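You operate a simulated robot arm through the tools that you are given. There is no shell and no other tool. Be economical: measure what you need, move in short steps, check, and stop when the job is done.

You run a simulated robot arm. Do the job below in one go: nothing can be reset, and whatever is moved stays where it is left.

TASK
Both side gates have worked loose: throw their latches and run their nuts home.
Fine: red latch and orange nut on the yellow gate, white latch and green nut on the blue one; each latch before its nut.

Only the result counts: the job must be done as asked and must still hold three seconds after the hand-in. Knocking over, shifting, dropping, spilling or breaking anything else fails it.

THE ROBOT
A 7-joint arm with a fingered hand on a trunk, on a base that drives. Base frame: it is fixed to the floor where the robot stands at the start and does not move with it; the origin is under the middle of the robot, x ahead of it, y to its left, z up. Lengths are in mm, angles in rad, forces in N, time in s.
Its first joint turns from -2.897 to 2.897 rad. Places, roughly: red latch of the yellow gate [600, 0, 1000]; tie rod by the yellow gate [600, 200, 1000]; white latch of the blue gate [600, 800, 1000]; tie rod by the blue gate [600, 1000, 1000]; yellow side gate [700, -100, 900]; blue side gate [700, 700, 900]; yellow stop post [1000, 1250, 1000]; green lock pin [750, 1250, 1000]; yellow rag [500, -1250, 750]. Payload 3.7 kg.
Tool frame: the origin (TCP) lies between the finger pads and is the grasp point; the fingertips stand 25 mm ahead of it; z points along the fingers, y is the line along which they close. The gripper opens to 88 mm. The gripper's body begins 29 mm behind the TCP. The gripper is a hand of 5 fingers: y runs from the thumb to the fingers, the wrist lies at [-13, -106, -174] in the tool frame, and closing takes about 1.5 s.
Orientation is told as [roll, pitch, yaw] about the base's x, y, z axes, in that order, counted from this pose: with the fingers straight down and the wrist toward the robot, the tool's x, y and z point along [0, 1, 0], [1, 0, 0] and [0, 0, -1] of the base frame.

THE INTERFACE
- The arm moves only by the tool play_rows. Its arguments are lists of equal length, an entry for each row: "translation": the shift along the base's x, y, z in mm, a list of three; "rot": the turn, a rotation vector about the base's x, y, z in rad, a list of three; "fingers": the opening in per cent of the stroke, from 0 (shut) to 100 (fully open). In form: {"translation": [[dx, dy, dz], ...], "rot": [[wx, wy, wz], ...], "fingers": [fingers, ...]}. A call has 1 to 12 rows; each row is the pose to reach, as a shift and turn from the pose commanded when the call began. Rows are played at 5 a second. More than 50 mm and 0.15 rad between two rows, or a gripper value outside its range, and nothing of the call is played. Where a pose cannot be reached the arm comes as near as it can. A force on the tool above 90 N (or 10 N above the force at the start of the call, whichever is more), or a blocked arm, ends the call early, and 0.2 s more pass. Each finger travels about 108 mm/s and halts on what it meets, pressing with about 20 N; the grip force reading is that of the motor and also rises with nothing between the fingers. The clock runs only during rows and for 0.2 s after the last one: add rows that repeat a pose to give the fingers time. It gives the time, the measured TCP pose, the force on the tool (base axes), the opening and the grip force at its end, in the units of the frame above (readings bear some noise), and new pictures: "views" is both (left out), scene, wrist or none.
- Cameras (640 x 400 px; columns grow to the right, rows downward): "scene" is now at [202.5, 227.4, 1304.2]; the picture's right is [-0.05, -1.00, 0.00], its down [-0.44, 0.02, -0.90] and it looks along [0.90, -0.04, -0.44] (base axes); focal length 214 px, centre (320, 200). "wrist" rides on the gripper at [59, -79, -105] in the tool frame; the picture's right is [-0.73, 0.32, -0.61], its down [-0.62, -0.68, 0.38] and it looks along [-0.29, 0.66, 0.70] (tool axes); focal length 234 px, centre (320, 200).
- roll_base(legs): drives the robot by 1 to 6 legs, each [ahead, left, turn to the left] in mm, mm and rad, along the robot's own axes; the way and the turn of a leg run together, so that a leg with both is an arc; at most 1500 mm and 3.142 rad a leg. The arm and the cameras ride along, it lands a little off, and it stops where it bumps. It gives what a move gives, and a new picture of the scene camera.
- hand_shape(shape): the hand has 5 fingers and takes this shape, open, in about a second: jaw (thumb against the fingers, like two jaws); tri (thumb and two fingers); tip (a fingertip pinch); poke (one finger out to press); point (the index stretched); flat (the hand flat); cup (the hand cupped); fist (a fist). The gripper value then closes the fingers along that shape, each until it touches; the sizes above hold for jaw. It gives what a move gives, with no picture.
- head_to(pan, tilt): turns the head with the scene camera to pan (to the left, within 2.094 rad either way) and tilt (down, from -0.506 to 1.204), counted from straight ahead of the robot. It gives what a move gives, and a new picture of the scene camera.
- locate(camera, pixels): for up to 12 pixels [column, row] of the newest picture of that camera ("zoom" is the newest enlarged one), the place [x, y, z] in the base frame of the surface seen there, good to about 2 mm, but the place of the scene camera against the robot may be out by one fixed shift of up to 18 mm in any direction. The clock stands still meanwhile.
- inspect(camera, box): a new picture of the part [left, top, right, bottom] of that camera's present view, enlarged. The clock stands still meanwhile.
- finish_job(): hands the job in; it is judged then, once.

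Keep the steps short. Do not move on a guess: measure, check each grasp and each placing, and mend mistakes. In all there are 80 turns and 260 pictures (those below and enlarged ones count). Leave the gripper open and the arm clear of the work at the hand-in unless told otherwise, and finish with a single line.

The tools are called after "Request:" as name(argument=value, ...) on one line, values as JSON. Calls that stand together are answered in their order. play_rows: Moves the arm, as the interface text tells. Its arguments: {"type":"object","properties":{"translation":{"type":"array"},"rot":{"type":"array"},"fingers":{"type":"array"},"views":{"type":"string","enum":["both","scene","wrist","none"]}},"required":["translation","rot","fingers"]} The other tools are called the same way: hand_shape (shape) gives the hand a shape; roll_base (legs) drives the base; head_to (pan, tilt) turns the head that bears the scene camera; locate (camera, pixels) gives the place of the surface under pixels of a picture; inspect (camera, box) takes an enlarged picture of a part of a camera's view; finish_job () hands the job in.

At the start:

```text
clock: 0.0
eef_pos: [336.1, 452.5, 1238.4]
tcp_rot: [0.0, 0.001, 0.0]
force: [0.4, 0.8, -0.3]
gripper_width: 87.7
grasp_force: 0.0
shape: jaw
robot x, y, heading: [-0.3, -2.5, 0.002]
head pan, tilt: [-0.049, 0.459]
```

scene: 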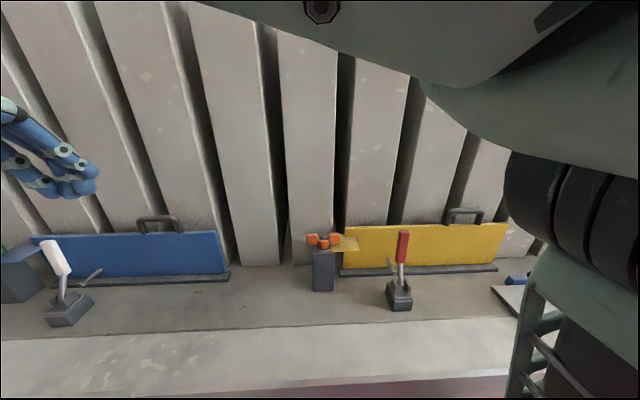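
wrist: 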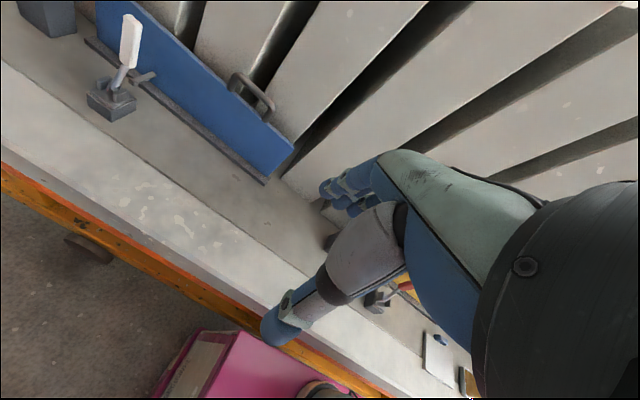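

I see the yellow gate at right (red latch at about (402,250), orange nut at (323,240)) and the blue gate at left. I'll enlarge both.

Request:
inspect(camera="scene", box=[290, 200, 530, 350])

Request:
inspect(camera="scene", box=[0, 200, 240, 350])

Request:
locate(camera="scene", pixels=[[323, 240], [323, 256], [323, 285], [350, 243], [404, 233], [400, 262], [399, 285], [399, 303], [465, 211], [430, 245], [60, 255], [66, 305]])

```text
2.67 times, centred on (410, 275) of scene
```

zoom: 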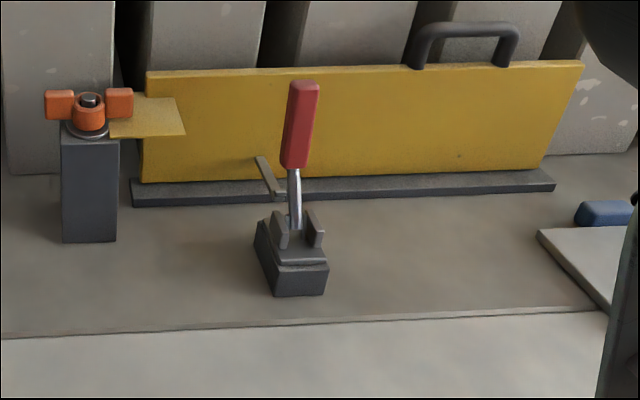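

```text
2.67 times, centred on (120, 275) of scene
```

zoom: 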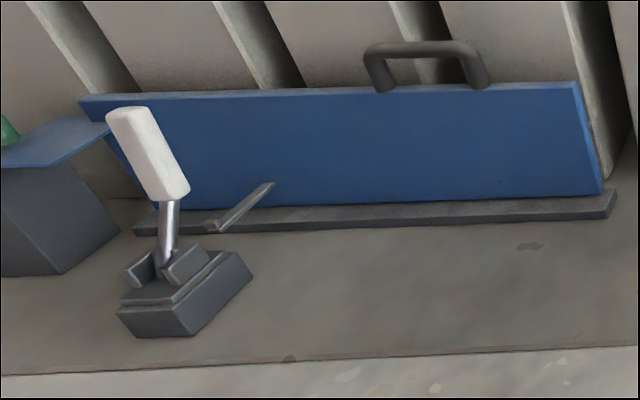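

```text
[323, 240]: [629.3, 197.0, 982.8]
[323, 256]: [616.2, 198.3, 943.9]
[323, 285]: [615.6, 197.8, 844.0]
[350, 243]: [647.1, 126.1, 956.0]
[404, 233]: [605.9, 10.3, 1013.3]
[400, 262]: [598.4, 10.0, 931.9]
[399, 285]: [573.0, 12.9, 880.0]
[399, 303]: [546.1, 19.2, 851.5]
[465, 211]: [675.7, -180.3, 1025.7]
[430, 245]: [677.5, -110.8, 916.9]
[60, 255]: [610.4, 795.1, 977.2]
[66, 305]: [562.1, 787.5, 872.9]
```

Latches stand upright; wing nuts sit on posts. I'll bring the wrist camera near the red latch, staying above everything (z > 1120).

Request:
play_rows(translation=[[6, -42, -10], [12, -84, -20], [18, -126, -30], [24, -168, -40], [30, -210, -50], [36, -252, -60], [42, -294, -70], [48, -336, -80], [54, -370, -88], [54, -370, -88]], rot=[[0, 0, 0], [0, 0, 0], [0, 0, 0], [0, 0, 0], [0, 0, 0], [0, 0, 0], [0, 0, 0], [0, 0, 0], [0, 0, 0], [0, 0, 0]], fingers=[100, 100, 100, 100, 100, 100, 100, 100, 100, 100])

```text
clock: 2.2
eef_pos: [387.6, 85.4, 1150.3]
tcp_rot: [0.0, 0.002, 0.0]
force: [0.0, 0.1, 0.4]
gripper_width: 87.6
grasp_force: 0.2
shape: jaw
robot x, y, heading: [-0.6, 3.1, 0.001]
head pan, tilt: [-0.049, 0.459]
```

scene: 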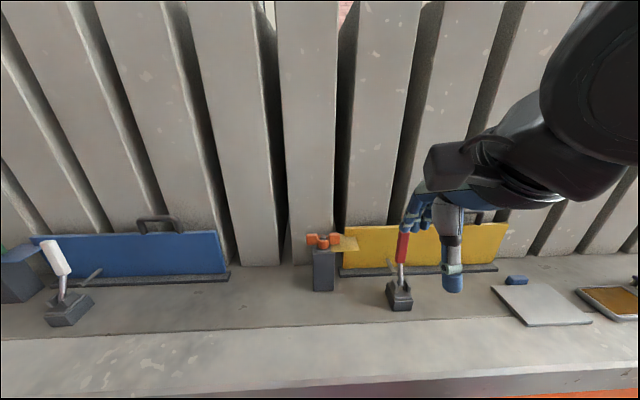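
wrist: 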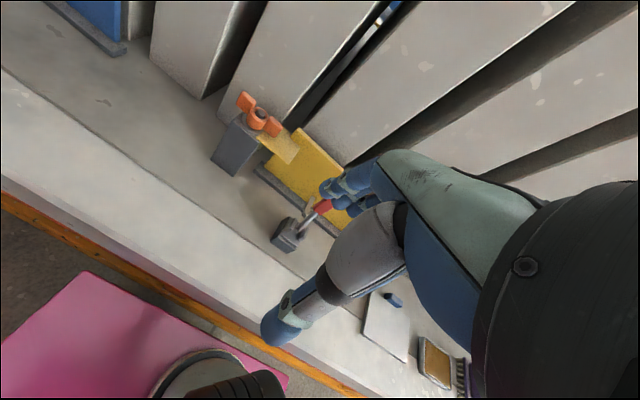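

Request:
inspect(camera="wrist", box=[200, 80, 360, 260])

Request:
locate(camera="wrist", pixels=[[246, 101], [258, 112], [257, 123], [271, 126], [285, 150], [322, 206], [305, 226], [285, 242], [240, 122], [300, 140]])

Request:
locate(camera="scene", pixels=[[313, 239], [323, 235], [323, 244], [334, 239], [345, 243], [402, 250], [399, 275]])

Request:
inspect(camera="scene", box=[290, 210, 450, 310])

```text
2.22 times, centred on (280, 170) of wrist
```

zoom: 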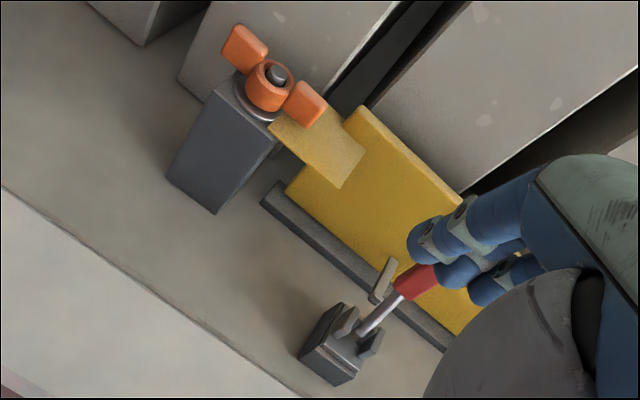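

```text
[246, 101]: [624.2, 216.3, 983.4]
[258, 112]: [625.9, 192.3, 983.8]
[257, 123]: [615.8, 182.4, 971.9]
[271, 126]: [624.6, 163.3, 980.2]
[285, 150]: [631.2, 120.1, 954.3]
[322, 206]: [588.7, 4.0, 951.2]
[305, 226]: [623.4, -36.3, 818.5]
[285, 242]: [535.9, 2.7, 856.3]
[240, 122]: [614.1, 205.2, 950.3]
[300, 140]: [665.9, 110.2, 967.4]
```

```text
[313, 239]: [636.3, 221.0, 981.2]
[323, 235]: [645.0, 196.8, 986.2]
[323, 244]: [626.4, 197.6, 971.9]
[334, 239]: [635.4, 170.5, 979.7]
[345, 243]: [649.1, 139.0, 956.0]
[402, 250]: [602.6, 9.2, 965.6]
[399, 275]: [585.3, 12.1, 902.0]
```

```text
4.00 times, centred on (370, 260) of scene
```

zoom: 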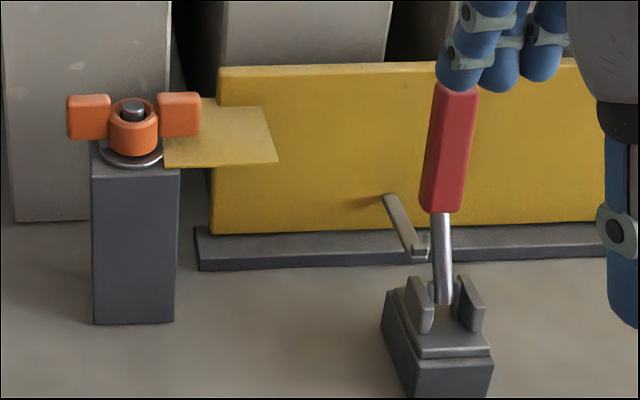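

Request:
locate(camera="zoom", pixels=[[388, 202], [400, 225], [415, 252], [425, 252], [441, 230], [441, 280], [420, 300], [470, 300], [450, 360], [400, 330], [445, 180], [455, 90]])

Request:
inspect(camera="scene", box=[370, 220, 430, 320])

```text
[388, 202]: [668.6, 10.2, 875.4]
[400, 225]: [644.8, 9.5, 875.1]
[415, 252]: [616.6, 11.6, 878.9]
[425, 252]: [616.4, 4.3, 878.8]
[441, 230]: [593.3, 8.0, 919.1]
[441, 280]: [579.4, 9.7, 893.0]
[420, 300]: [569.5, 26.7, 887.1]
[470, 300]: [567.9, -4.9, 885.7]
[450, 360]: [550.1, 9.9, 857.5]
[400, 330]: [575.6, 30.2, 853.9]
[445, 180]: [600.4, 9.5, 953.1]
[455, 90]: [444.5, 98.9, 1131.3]
```

```text
4.00 times, centred on (400, 270) of scene
```

zoom: 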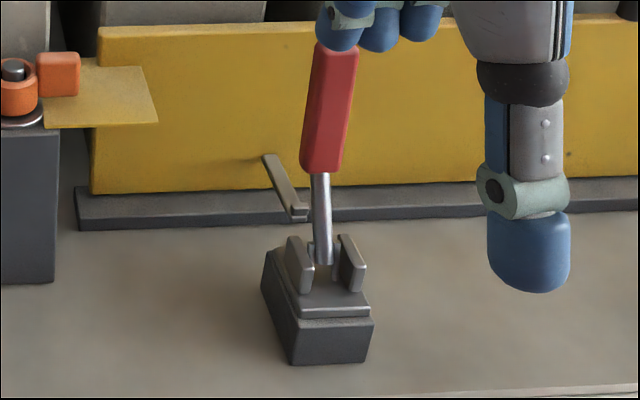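

The lever pivots about y and leans slightly toward the gate, which would block it on that side, so it should be thrown toward the robot. The scene camera reads about +11 in x and +5 in y compared with the wrist. I'll go over the handle at (600, 4), stopping with the fingertips above its top.

Request:
play_rows(translation=[[42, -16, 0], [84, -32, 0], [126, -48, 0], [168, -64, 0], [210, -80, 0], [210, -80, -40], [210, -80, -80], [210, -80, -80]], rot=[[0, 0, 0], [0, 0, 0], [0, 0, 0], [0, 0, 0], [0, 0, 0], [0, 0, 0], [0, 0, 0], [0, 0, 0]], fingers=[100, 100, 100, 100, 100, 100, 100, 100])

```text
clock: 4.0
eef_pos: [599.8, 4.2, 1070.2]
tcp_rot: [0.0, 0.001, 0.002]
force: [0.1, 0.7, 0.1]
gripper_width: 87.5
grasp_force: 0.1
shape: jaw
robot x, y, heading: [1.0, 1.8, -0.003]
head pan, tilt: [-0.049, 0.459]
```

scene: 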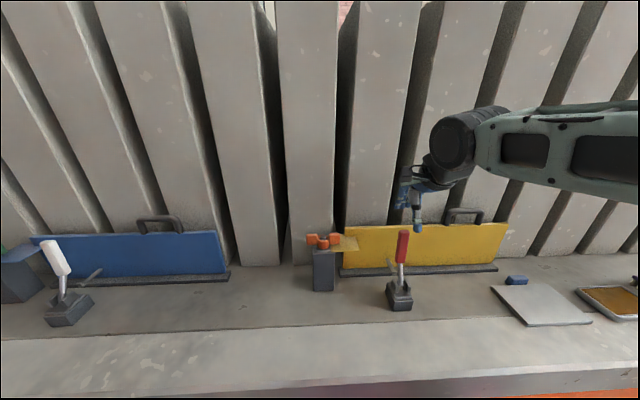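
wrist: 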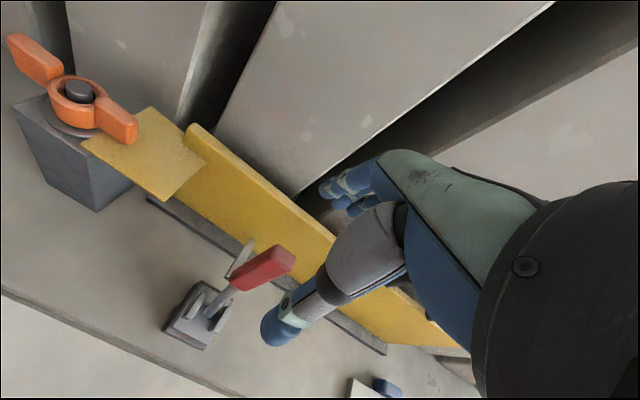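

Request:
locate(camera="wrist", pixels=[[293, 255], [262, 272], [235, 286], [215, 310], [270, 330], [290, 305], [330, 187], [355, 210], [345, 200], [80, 90], [30, 50], [125, 125]])

Request:
inspect(camera="scene", box=[360, 160, 460, 320])

```text
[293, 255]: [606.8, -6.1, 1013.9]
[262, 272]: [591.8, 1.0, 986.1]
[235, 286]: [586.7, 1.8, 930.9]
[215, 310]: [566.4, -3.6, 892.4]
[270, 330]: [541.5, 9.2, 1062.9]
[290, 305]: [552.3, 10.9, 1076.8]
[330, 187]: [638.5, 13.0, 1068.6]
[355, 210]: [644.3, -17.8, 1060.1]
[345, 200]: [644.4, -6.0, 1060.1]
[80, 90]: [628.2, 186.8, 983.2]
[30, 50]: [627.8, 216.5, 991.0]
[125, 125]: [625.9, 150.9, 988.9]
```

```text
2.50 times, centred on (410, 240) of scene
```

zoom: 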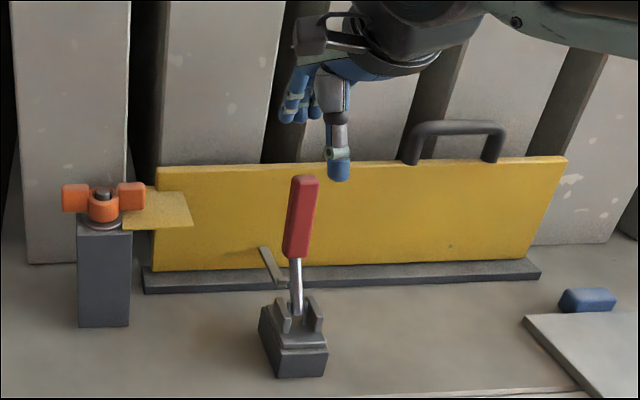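

The jaws straddle the handle (thumb at x≈550, fingers at x≈644, handle top at z≈1014). I'll lower the hand and draw the handle toward the robot.

Request:
play_rows(translation=[[0, 0, -35], [0, 0, -68], [-20, 0, -68], [-35, 0, -68], [-50, 0, -68], [-65, 0, -70], [-80, 0, -72], [-95, 0, -75], [-95, 0, -75]], rot=[[0, 0, 0], [0, 0, 0], [0, 0, 0], [0, 0, 0], [0, 0, 0], [0, 0, 0], [0, 0, 0], [0, 0, 0], [0, 0, 0]], fingers=[100, 100, 100, 100, 100, 100, 100, 100, 100])

```text
clock: 6.0
eef_pos: [503.8, 4.4, 996.5]
tcp_rot: [-0.001, 0.002, -0.003]
force: [1.0, -0.1, 1.1]
gripper_width: 87.8
grasp_force: 0.0
shape: jaw
robot x, y, heading: [-0.9, 0.7, -0.004]
head pan, tilt: [-0.049, 0.459]
```

scene: 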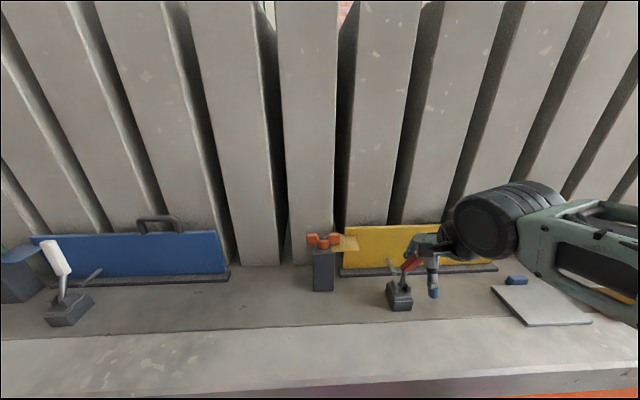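
wrist: 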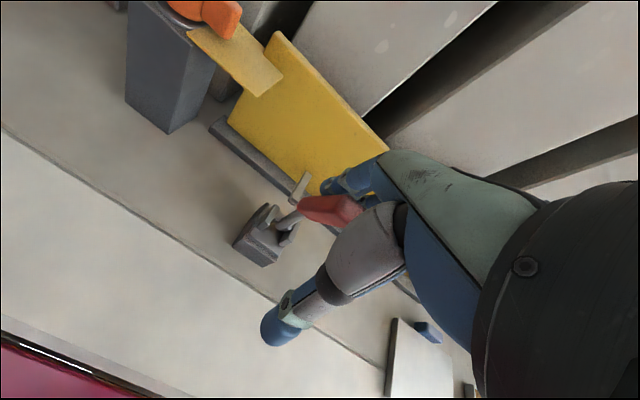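

The lever follows the hand easily. I'll carry on along the arc to about 60°.

Request:
play_rows(translation=[[-16, 0, -6], [-32, 0, -14], [-48, 0, -24], [-62, 0, -36], [-62, 0, -36]], rot=[[0, 0, 0], [0, 0, 0], [0, 0, 0], [0, 0, 0], [0, 0, 0]], fingers=[100, 100, 100, 100, 100])

Request:
inspect(camera="scene", box=[360, 210, 460, 320])

```text
clock: 7.2
eef_pos: [443.0, 5.1, 967.1]
tcp_rot: [0.001, 0.002, -0.003]
force: [0.3, 0.0, 0.6]
gripper_width: 88.1
grasp_force: 0.1
shape: jaw
out of reach, approached as far as the arm can: row 4, 5
robot x, y, heading: [-0.1, 0.4, -0.001]
head pan, tilt: [-0.049, 0.459]
```

scene: 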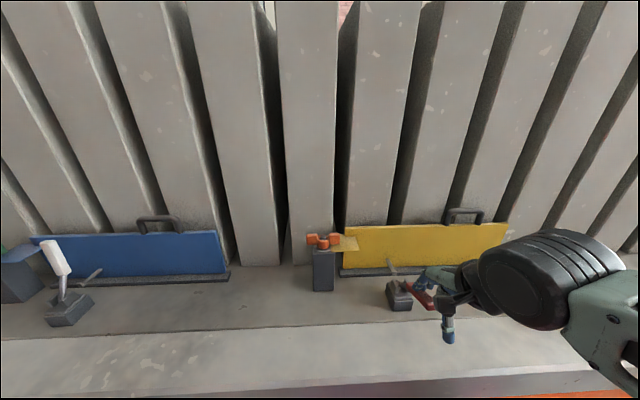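
wrist: 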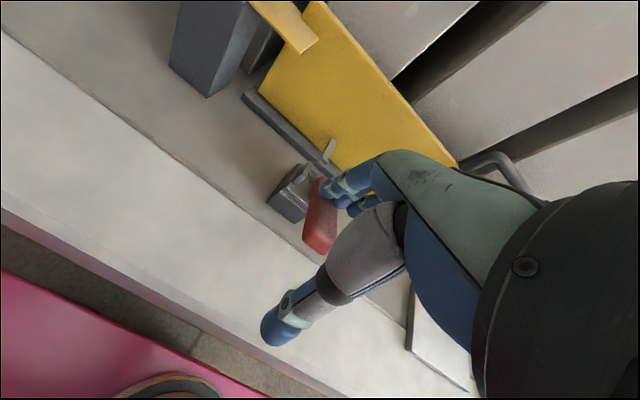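

```text
3.64 times, centred on (410, 265) of scene
```

zoom: 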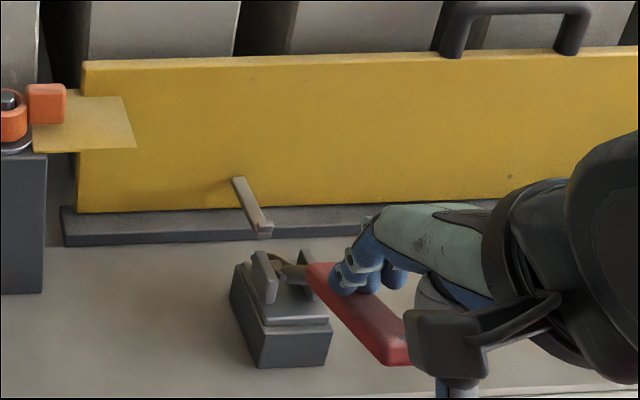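

Request:
locate(camera="wrist", pixels=[[318, 200], [315, 220], [318, 235], [318, 246], [326, 185]])

Request:
inspect(camera="wrist", box=[230, 110, 390, 270])

```text
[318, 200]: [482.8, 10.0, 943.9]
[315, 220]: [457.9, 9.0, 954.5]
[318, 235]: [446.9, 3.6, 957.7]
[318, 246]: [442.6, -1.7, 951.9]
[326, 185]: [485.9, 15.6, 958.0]
```

```text
2.50 times, centred on (310, 190) of wrist
```

zoom: 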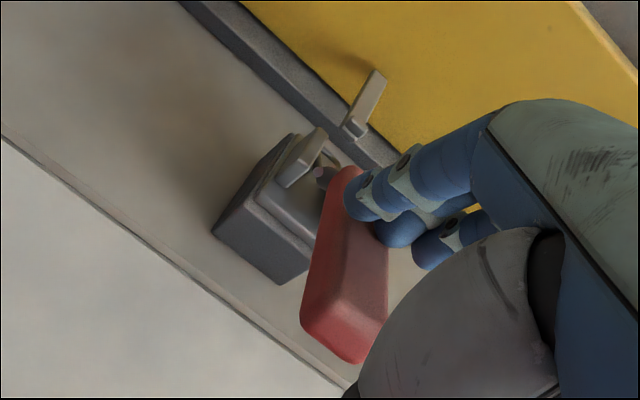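

The handle is down to about 20° above horizontal and the arm is near its close-in limit. I'll lift the hand, then drive back 250 mm to finish pressing.

Request:
play_rows(translation=[[10, 0, 40], [10, 0, 80], [10, 0, 120]], rot=[[0, 0, 0], [0, 0, 0], [0, 0, 0]], fingers=[100, 100, 100], views="none")

Request:
roll_base(legs=[[-250, 0, 0]])

Request:
inspect(camera="scene", box=[300, 160, 480, 280])

```text
clock: 8.0
eef_pos: [452.3, 4.7, 1086.0]
tcp_rot: [0.001, 0.0, 0.0]
force: [-0.8, 0.4, -0.2]
gripper_width: 87.7
grasp_force: 0.1
shape: jaw
robot x, y, heading: [-2.2, -0.9, 0.0]
head pan, tilt: [-0.049, 0.459]
```

```text
clock: 9.8
eef_pos: [199.4, 4.3, 1086.2]
tcp_rot: [0.0, 0.0, -0.002]
force: [0.6, 0.5, 0.3]
gripper_width: 87.5
grasp_force: 0.0
shape: jaw
robot x, y, heading: [-251.4, -1.3, 0.003]
head pan, tilt: [-0.049, 0.459]
```

scene: 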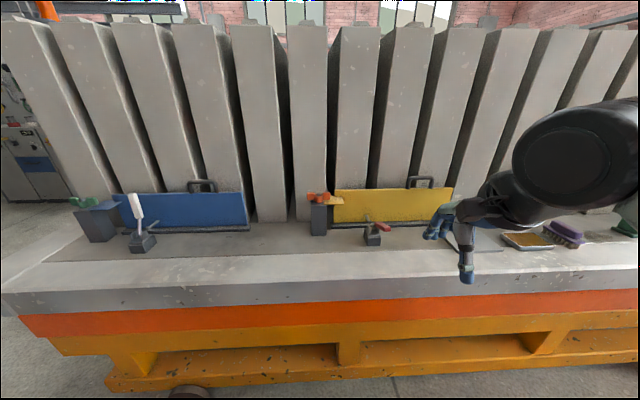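

```text
3.33 times, centred on (390, 220) of scene
```

zoom: 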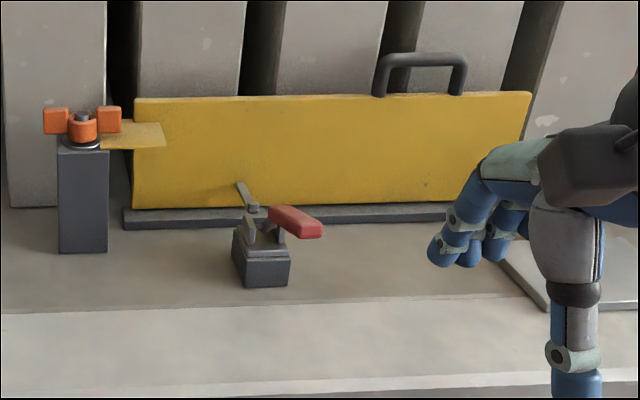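

Request:
locate(camera="zoom", pixels=[[280, 214], [295, 217], [310, 222], [318, 226], [256, 228], [272, 218], [300, 232], [315, 234], [82, 125], [265, 268]])

Request:
play_rows(translation=[[45, 0, 0], [90, 0, 0], [135, 0, 0], [180, 0, 0], [180, 0, 0]], rot=[[0, 0, 0], [0, 0, 0], [0, 0, 0], [0, 0, 0], [0, 0, 0]], fingers=[100, 100, 100, 100, 100], views="wrist")

```text
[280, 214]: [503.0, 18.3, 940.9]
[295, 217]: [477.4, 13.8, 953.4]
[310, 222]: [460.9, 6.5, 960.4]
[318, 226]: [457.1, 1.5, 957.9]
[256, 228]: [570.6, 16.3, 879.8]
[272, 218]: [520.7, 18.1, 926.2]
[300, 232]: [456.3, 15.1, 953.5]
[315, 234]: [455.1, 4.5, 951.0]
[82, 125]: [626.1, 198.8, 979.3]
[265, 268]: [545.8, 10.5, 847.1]
```

```text
clock: 11.0
eef_pos: [380.3, 4.8, 1087.2]
tcp_rot: [-0.001, 0.002, -0.002]
force: [-0.3, -0.1, -0.2]
gripper_width: 87.9
grasp_force: 0.0
shape: jaw
robot x, y, heading: [-253.3, -3.6, -0.0]
head pan, tilt: [-0.049, 0.459]
```

wrist: 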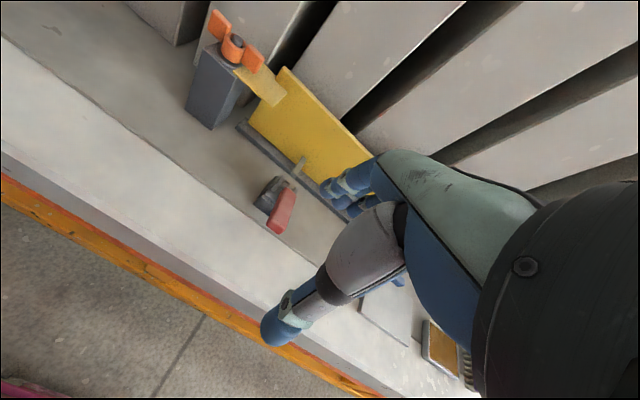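

The lever sits 24° above horizontal. I'll put the fingertips (TCP x + 49) over its outer end and press down gradually.

Request:
play_rows(translation=[[40, 0, -10], [40, 0, -55], [40, 0, -95], [40, 0, -105], [40, 0, -115], [40, 0, -125], [40, 0, -135], [40, 0, -145], [40, 0, -155]], rot=[[0, 0, 0], [0, 0, 0], [0, 0, 0], [0, 0, 0], [0, 0, 0], [0, 0, 0], [0, 0, 0], [0, 0, 0], [0, 0, 0]], fingers=[100, 100, 100, 100, 100, 100, 100, 100, 100])

Request:
inspect(camera="wrist", box=[230, 110, 390, 270])

```text
clock: 13.0
eef_pos: [420.3, 6.0, 933.7]
tcp_rot: [0.002, -0.003, -0.002]
force: [-3.1, -0.2, 16.0]
gripper_width: 86.5
grasp_force: 0.0
shape: jaw
robot x, y, heading: [-251.8, -3.7, -0.003]
head pan, tilt: [-0.049, 0.459]
```

scene: 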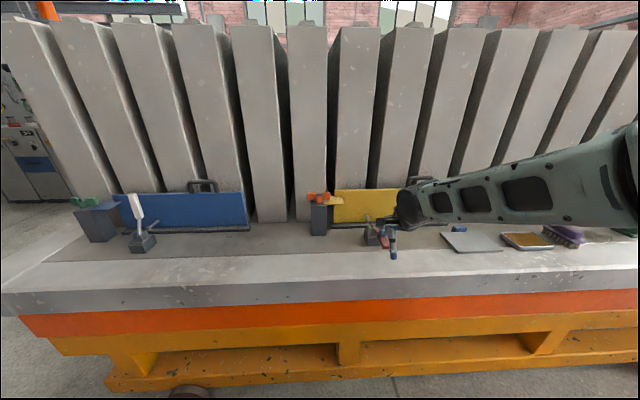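
wrist: 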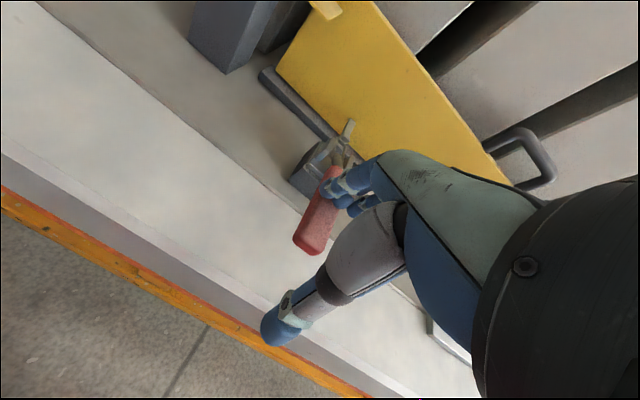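

```text
2.50 times, centred on (310, 190) of wrist
```

zoom: 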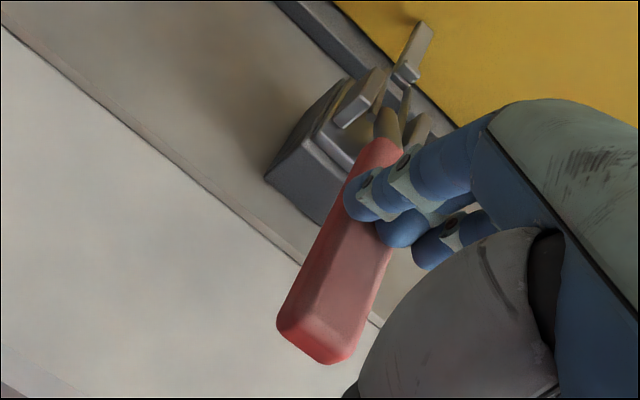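

Contact force is 16 N and the lever is dropping, with a hook now bridging toward the gate keeper. I'll press further in small steps.

Request:
play_rows(translation=[[0, 0, -7], [0, 0, -14], [0, 0, -21], [0, 0, -28], [0, 0, -35]], rot=[[0, 0, 0], [0, 0, 0], [0, 0, 0], [0, 0, 0], [0, 0, 0]], fingers=[100, 100, 100, 100, 100], views="wrist")

Request:
locate(camera="wrist", pixels=[[310, 205], [310, 220], [310, 232]])

```text
clock: 13.7
eef_pos: [423.5, 5.3, 929.7]
tcp_rot: [0.005, -0.03, -0.001]
force: [-9.7, -0.6, 41.8]
gripper_width: 83.4
grasp_force: 0.0
shape: jaw
robot x, y, heading: [-251.0, -2.0, 0.0]
head pan, tilt: [-0.049, 0.459]
stopped in row 3: the force on the tool passed its limit (the readings are from after the stop); the commanded pose is now the measured one
```

wrist: 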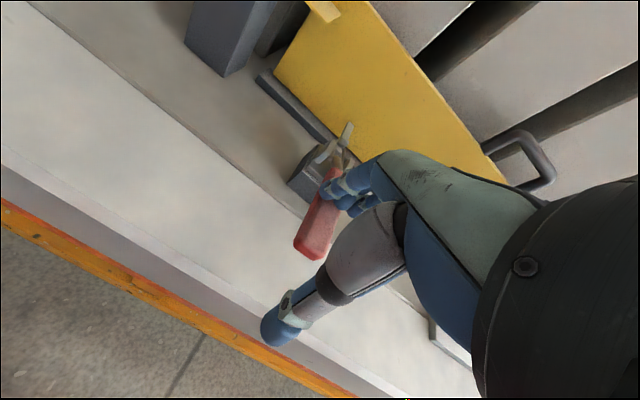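

```text
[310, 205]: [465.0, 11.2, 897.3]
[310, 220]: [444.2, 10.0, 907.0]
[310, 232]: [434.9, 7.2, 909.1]
```

It hit a firm stop (>90 N). I'll lift off and check that the lever stays.

Request:
play_rows(translation=[[0, 0, 40], [0, 0, 80], [0, 0, 120], [0, 0, 160], [-45, 0, 160], [-90, 0, 160], [-90, 0, 160]], rot=[[0, 0, 0], [0, 0, 0], [0, 0.03, 0], [0, 0.03, 0], [0, 0.03, 0], [0, 0.03, 0], [0, 0.03, 0]], fingers=[100, 100, 100, 100, 100, 100, 100])

Request:
inspect(camera="scene", box=[300, 160, 480, 280])

Request:
inspect(camera="wrist", box=[180, 0, 380, 250])

```text
clock: 15.3
eef_pos: [334.5, 4.6, 1083.3]
tcp_rot: [0.004, 0.013, 0.0]
force: [-0.4, -0.5, 0.1]
gripper_width: 87.9
grasp_force: 0.0
shape: jaw
robot x, y, heading: [-254.4, 1.6, -0.007]
head pan, tilt: [-0.049, 0.459]
```

scene: 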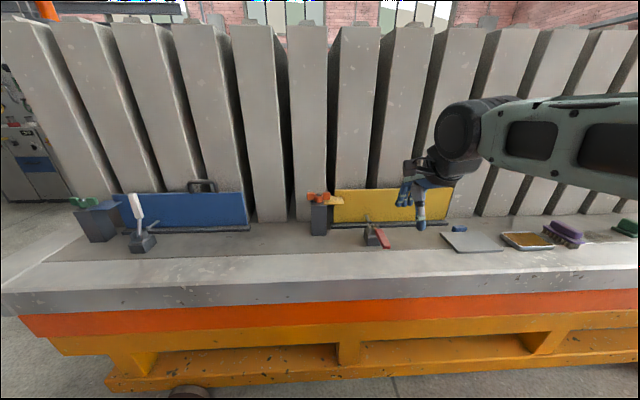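
wrist: 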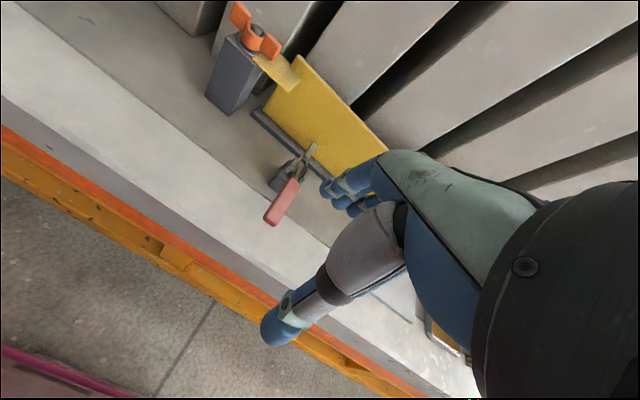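

```text
3.33 times, centred on (390, 220) of scene
```

zoom: 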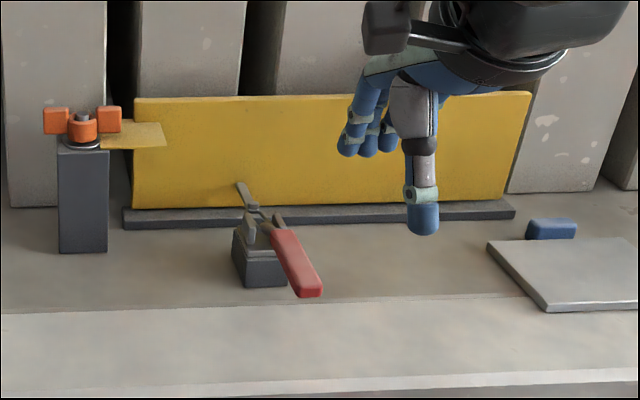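

```text
1.60 times, centred on (280, 125) of wrist
```

zoom: 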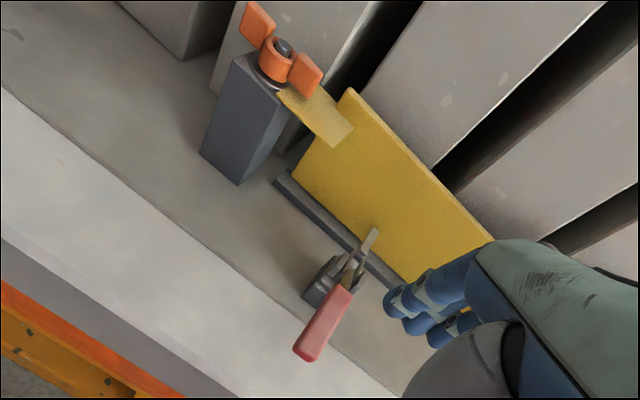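

Request:
locate(camera="wrist", pixels=[[290, 185], [283, 197], [276, 210], [270, 220], [302, 160]])

Request:
locate(camera="scene", pixels=[[379, 232], [382, 238], [385, 243], [388, 247], [313, 193], [324, 195], [335, 193], [323, 203], [340, 201], [334, 202]])

Request:
inspect(camera="scene", box=[300, 180, 360, 220])

```text
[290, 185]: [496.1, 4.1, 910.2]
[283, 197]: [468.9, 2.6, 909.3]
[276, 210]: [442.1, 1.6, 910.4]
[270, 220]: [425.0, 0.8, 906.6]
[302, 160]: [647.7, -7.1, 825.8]
```

```text
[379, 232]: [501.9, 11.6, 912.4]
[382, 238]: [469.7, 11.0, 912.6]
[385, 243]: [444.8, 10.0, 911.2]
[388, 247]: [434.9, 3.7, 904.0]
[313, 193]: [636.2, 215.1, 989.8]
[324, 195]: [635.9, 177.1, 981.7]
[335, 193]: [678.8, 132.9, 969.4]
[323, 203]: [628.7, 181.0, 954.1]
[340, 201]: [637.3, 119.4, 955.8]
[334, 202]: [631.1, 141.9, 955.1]
```

```text
10.00 times, centred on (330, 200) of scene
```

zoom: 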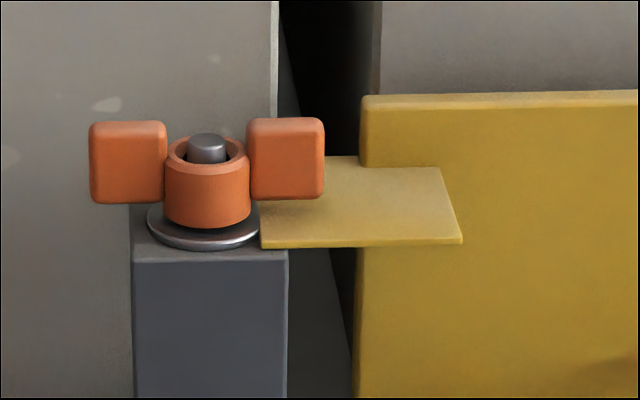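

The red handle lies flat at z≈910 and stays: latch thrown. The orange nut has about a 10 mm gap above its washer. I plan to spin it by circling one extended finger against a wing, so I'll take the poke shape and see where the fingertip sits.

Request:
hand_shape(shape="poke")

Request:
play_rows(translation=[[20, 20, 0], [40, 40, 0], [60, 60, 0], [60, 60, 0]], rot=[[0, 0, 0], [0, 0, 0], [0, 0, 0], [0, 0, 0]], fingers=[100, 100, 100, 100])

Request:
inspect(camera="wrist", box=[240, 120, 440, 370])

Request:
inspect(camera="scene", box=[360, 120, 480, 240])

```text
clock: 16.2
eef_pos: [333.9, 5.8, 1082.9]
tcp_rot: [0.003, 0.014, 0.001]
force: [-1.1, -0.1, 0.3]
gripper_width: 0.2
grasp_force: 0.0
shape: poke
robot x, y, heading: [-253.9, 0.6, -0.002]
head pan, tilt: [-0.049, 0.459]
```

```text
clock: 17.2
eef_pos: [393.3, 66.1, 1084.1]
tcp_rot: [0.002, 0.014, -0.001]
force: [-0.7, -0.6, -0.3]
gripper_width: 0.1
grasp_force: 0.1
shape: poke
robot x, y, heading: [-253.8, -1.7, -0.003]
head pan, tilt: [-0.049, 0.459]
```

scene: 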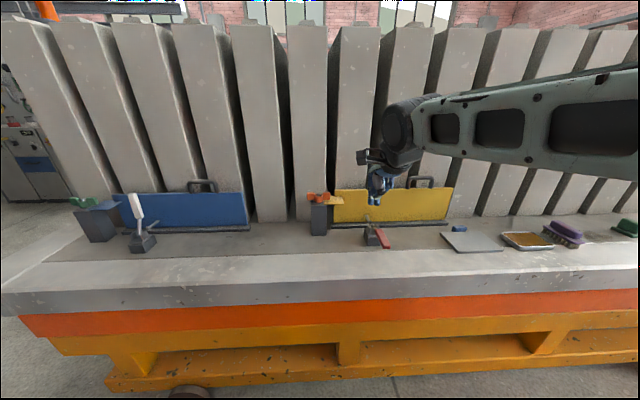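
wrist: 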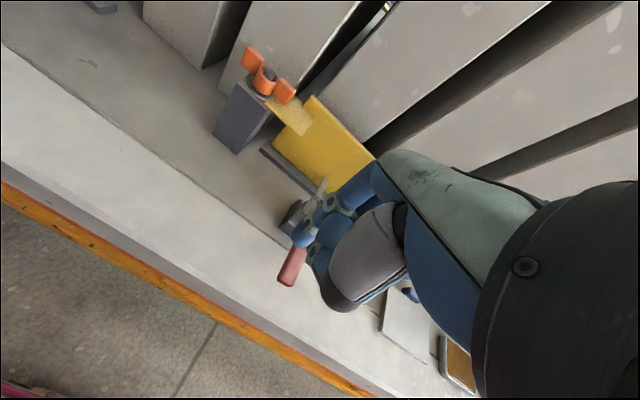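

```text
1.60 times, centred on (340, 245) of wrist
```

zoom: 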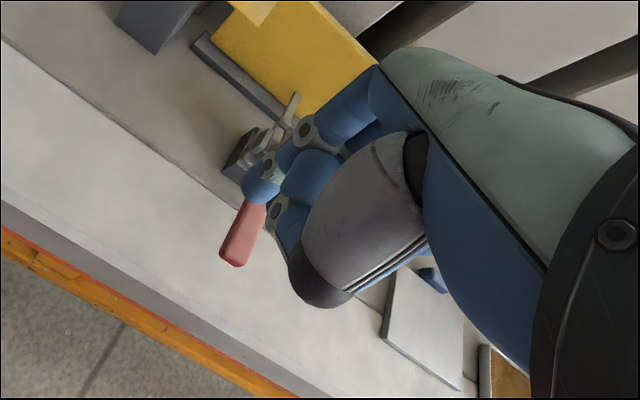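

```text
3.33 times, centred on (420, 180) of scene
```

zoom: 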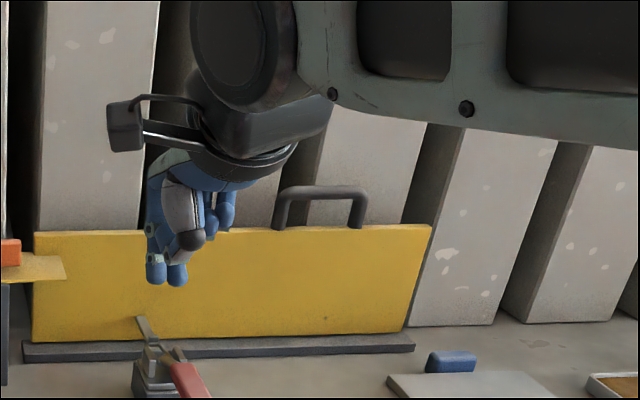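

Request:
hand_shape(shape="point")

Request:
inspect(camera="wrist", box=[240, 120, 440, 370])

Request:
inspect(camera="scene", box=[360, 140, 420, 220])

```text
clock: 18.1
eef_pos: [394.3, 65.7, 1084.4]
tcp_rot: [0.002, 0.012, 0.001]
force: [0.5, -0.3, 1.1]
gripper_width: 0.1
grasp_force: 0.1
shape: point
robot x, y, heading: [-252.3, -3.2, 0.004]
head pan, tilt: [-0.049, 0.459]
```

```text
1.60 times, centred on (340, 245) of wrist
```

zoom: 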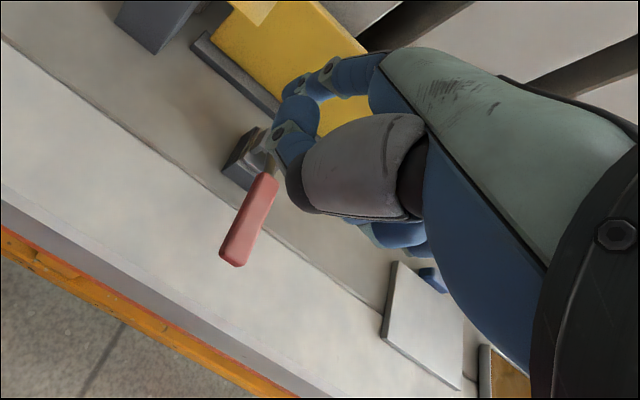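

```text
5.00 times, centred on (390, 180) of scene
```

zoom: 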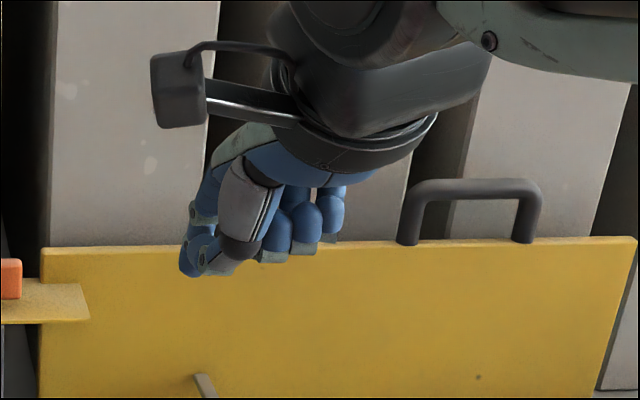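

Neither pointing shape isolates a finger clearly. In jaw shape the open thumb stands alone, 88 mm from the fingers. So I'll take jaw, turn the hand +90° (fingers toward +y over free space), and use the thumb to push the wings around in circles. I'll also check the wall distance.

Request:
hand_shape(shape="jaw")

Request:
play_rows(translation=[[12, 15, 6], [24, 30, 12], [36, 45, 18], [48, 60, 20], [60, 75, 20], [72, 90, 20], [84, 105, 20], [96, 120, 20], [108, 135, 20], [120, 150, 20], [132, 165, 20], [132, 165, 20]], rot=[[0, 0, 0.143], [0, 0, 0.286], [0, 0, 0.428], [0, 0, 0.571], [0, 0, 0.714], [0, 0, 0.857], [0, 0, 1.0], [0, 0, 1.142], [0, 0, 1.285], [0, 0, 1.428], [0, 0, 1.571], [0, 0, 1.571]], fingers=[100, 100, 100, 100, 100, 100, 100, 100, 100, 100, 100, 100])

Request:
locate(camera="scene", pixels=[[310, 140], [265, 140], [350, 140], [310, 175], [350, 175], [275, 180]])

```text
clock: 19.0
eef_pos: [393.3, 65.4, 1084.7]
tcp_rot: [0.001, 0.011, -0.002]
force: [0.8, -0.1, -0.4]
gripper_width: 87.6
grasp_force: 0.0
shape: jaw
robot x, y, heading: [-257.1, -1.5, 0.001]
head pan, tilt: [-0.049, 0.459]
```

```text
clock: 21.6
eef_pos: [525.3, 229.5, 1103.8]
tcp_rot: [0.001, 0.012, 1.573]
force: [0.1, 0.8, 0.2]
gripper_width: 87.6
grasp_force: 0.1
shape: jaw
robot x, y, heading: [-254.0, -1.7, -0.003]
head pan, tilt: [-0.049, 0.459]
```

scene: 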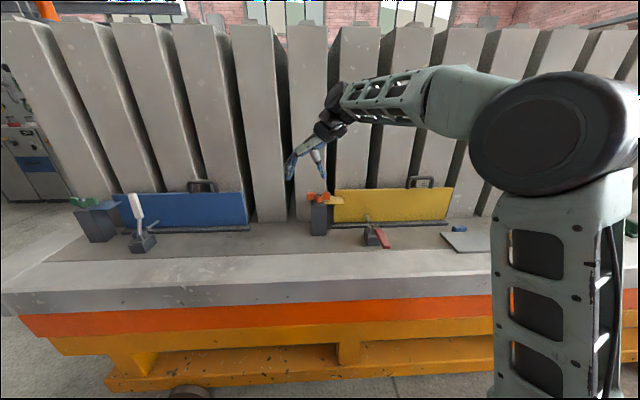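
wrist: 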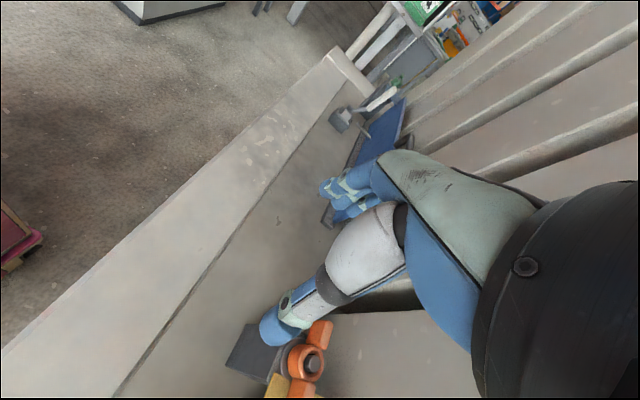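

```text
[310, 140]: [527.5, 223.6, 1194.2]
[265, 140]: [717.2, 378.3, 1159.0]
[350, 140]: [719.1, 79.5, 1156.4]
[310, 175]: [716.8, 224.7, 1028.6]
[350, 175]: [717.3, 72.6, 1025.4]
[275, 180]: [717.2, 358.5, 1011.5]
```

The wall is at x≈706, so with this yaw the wrist would come too close to it. Poke at yaw 0 looks better: index and thumb are joined at the TCP and the other fingers sit higher. I'll turn back, take poke, and measure the tip.

Request:
play_rows(translation=[[3, -7, 0], [6, -14, 0], [9, -21, 0], [12, -28, 0], [15, -35, 0], [18, -42, 0], [21, -49, 0], [24, -56, 0], [27, -63, 0], [30, -70, 0], [33, -77, 0], [33, -77, 0]], rot=[[0, 0, -0.143], [0, 0, -0.286], [0, 0, -0.428], [0, 0, -0.571], [0, 0, -0.714], [0, 0, -0.857], [0, 0, -1.0], [0, 0, -1.142], [0, 0, -1.285], [0, 0, -1.428], [0, 0, -1.571], [0, 0, -1.571]], fingers=[100, 100, 100, 100, 100, 100, 100, 100, 100, 100, 100, 100], views="none")

Request:
hand_shape(shape="poke")

Request:
head_to(pan=0.2, tilt=0.4)

Request:
inspect(camera="wrist", box=[100, 50, 420, 320])

```text
clock: 24.2
eef_pos: [559.0, 152.5, 1105.1]
tcp_rot: [0.001, 0.013, -0.002]
force: [-0.7, -0.8, 1.0]
gripper_width: 87.7
grasp_force: 0.1
shape: jaw
robot x, y, heading: [-253.9, 0.0, -0.003]
head pan, tilt: [-0.049, 0.459]
```

```text
clock: 25.1
eef_pos: [558.4, 153.5, 1104.3]
tcp_rot: [0.003, 0.012, 0.0]
force: [0.2, 0.5, -0.2]
gripper_width: 0.1
grasp_force: 0.1
shape: poke
robot x, y, heading: [-255.2, -0.3, 0.0]
head pan, tilt: [-0.049, 0.459]
```

```text
clock: 25.9
eef_pos: [557.7, 154.1, 1105.4]
tcp_rot: [0.002, 0.013, 0.001]
force: [-0.2, 0.0, 0.7]
gripper_width: 0.0
grasp_force: 0.0
shape: poke
robot x, y, heading: [-250.7, -0.7, -0.002]
head pan, tilt: [0.201, 0.4]
```

scene: 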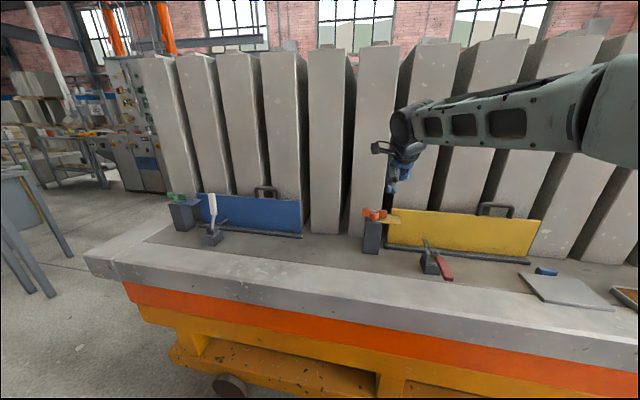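

```text
1.48 times, centred on (260, 185) of wrist
```

zoom: 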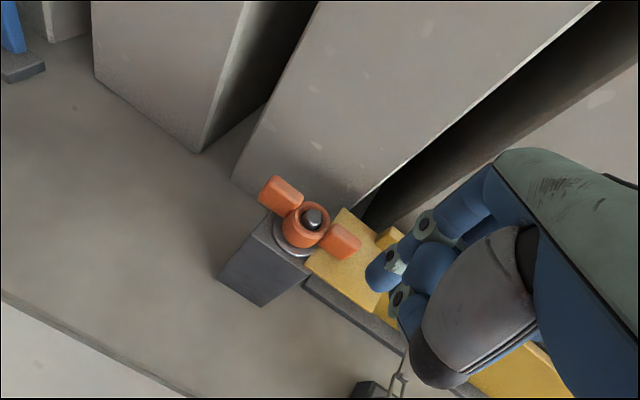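

Request:
locate(camera="zoom", pixels=[[372, 280], [385, 270], [400, 295], [410, 320], [425, 228], [430, 260], [435, 365], [283, 192], [312, 217], [305, 228], [343, 243], [300, 210]])

Request:
inspect(camera="scene", box=[360, 130, 440, 230])

```text
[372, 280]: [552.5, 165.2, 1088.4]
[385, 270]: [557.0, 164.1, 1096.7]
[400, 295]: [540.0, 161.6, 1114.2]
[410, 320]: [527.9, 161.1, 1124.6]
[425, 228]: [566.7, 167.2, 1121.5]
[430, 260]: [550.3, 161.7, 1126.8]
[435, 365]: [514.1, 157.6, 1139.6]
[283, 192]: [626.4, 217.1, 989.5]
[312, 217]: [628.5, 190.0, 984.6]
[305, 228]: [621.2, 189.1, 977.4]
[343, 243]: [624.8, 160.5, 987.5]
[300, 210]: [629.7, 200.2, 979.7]
```

```text
4.00 times, centred on (400, 180) of scene
```

zoom: 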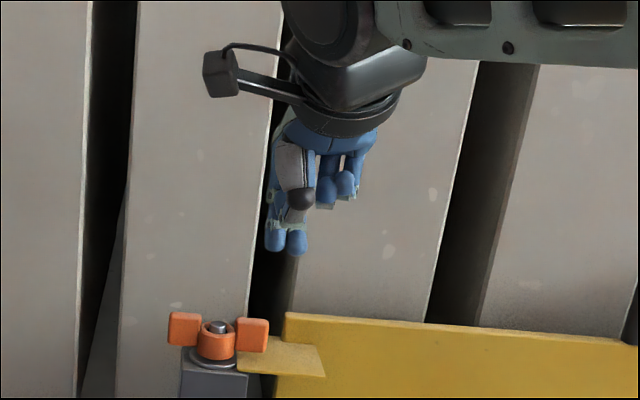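

In poke, index and middle stand together (index at the TCP, middle about 18 mm toward -y), and the tips are 25 mm below the TCP. The nut axis is at (626.5, 189). I'll go down on its robot-side flank at TCP (599.5, 198, 993), clear of hub and wings.

Request:
play_rows(translation=[[20, 22, 0], [41, 45, 0], [41, 45, -35], [41, 45, -70], [41, 45, -95], [41, 45, -111], [41, 45, -111]], rot=[[0, 0, 0], [0, 0, 0], [0, 0, 0], [0, 0, 0], [0, 0, 0], [0, 0, 0], [0, 0, 0]], fingers=[100, 100, 100, 100, 100, 100, 100])

Request:
inspect(camera="scene", box=[345, 170, 425, 250])

```text
clock: 27.4
eef_pos: [598.8, 198.6, 994.3]
tcp_rot: [0.003, 0.01, 0.0]
force: [-0.6, 0.2, -1.1]
gripper_width: 0.2
grasp_force: 0.0
shape: poke
robot x, y, heading: [-251.0, 2.7, -0.002]
head pan, tilt: [0.201, 0.4]
```

scene: 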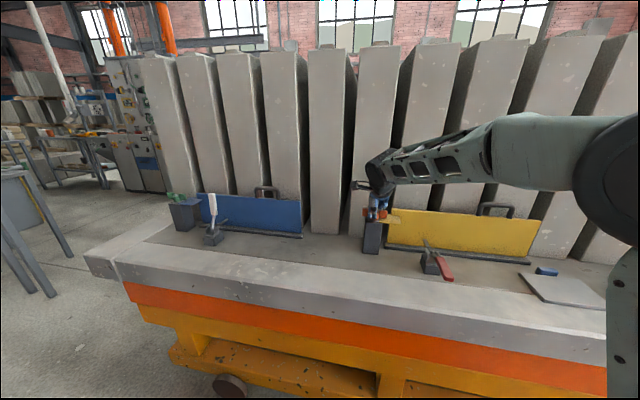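
wrist: 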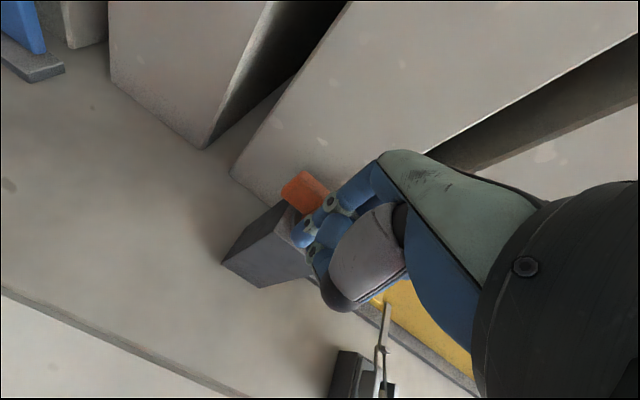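

```text
5.00 times, centred on (385, 210) of scene
```

zoom: 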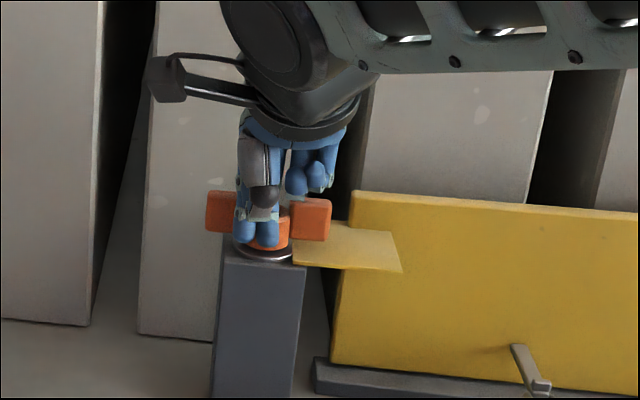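

Both tips sit in front of the hub, clear of the wings. I'll start the clockwise push with a quarter circle.

Request:
play_rows(translation=[[1, 8, 0], [3.6, 15.5, 0], [8, 22, 0], [13.5, 26.8, 0], [20, 30, 0], [27, 31, 0], [34, 30, 0], [40.5, 26.8, 0], [40.5, 26.8, 0]], rot=[[0, 0, 0], [0, 0, 0], [0, 0, 0], [0, 0, 0], [0, 0, 0], [0, 0, 0], [0, 0, 0], [0, 0, 0], [0, 0, 0]], fingers=[100, 100, 100, 100, 100, 100, 100, 100, 100])

Request:
inspect(camera="scene", box=[345, 170, 425, 250])

```text
clock: 29.4
eef_pos: [641.0, 225.5, 993.3]
tcp_rot: [0.001, 0.013, 0.001]
force: [-2.9, 2.0, 1.7]
gripper_width: 0.0
grasp_force: 0.0
shape: poke
robot x, y, heading: [-253.5, -2.0, 0.005]
head pan, tilt: [0.201, 0.4]
```

scene: 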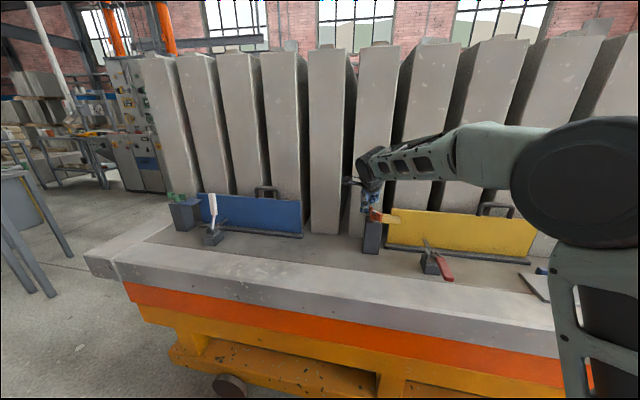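
wrist: 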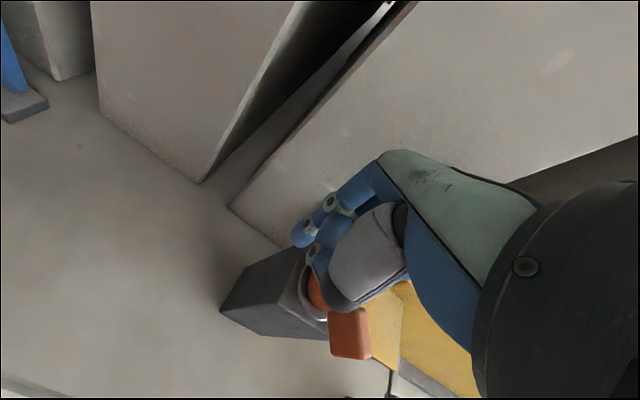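

```text
5.00 times, centred on (385, 210) of scene
```

zoom: 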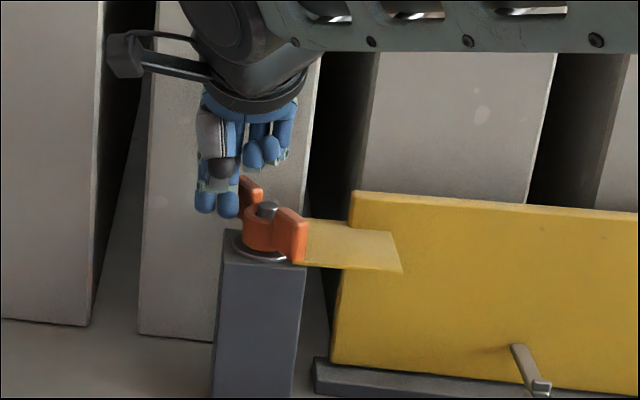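

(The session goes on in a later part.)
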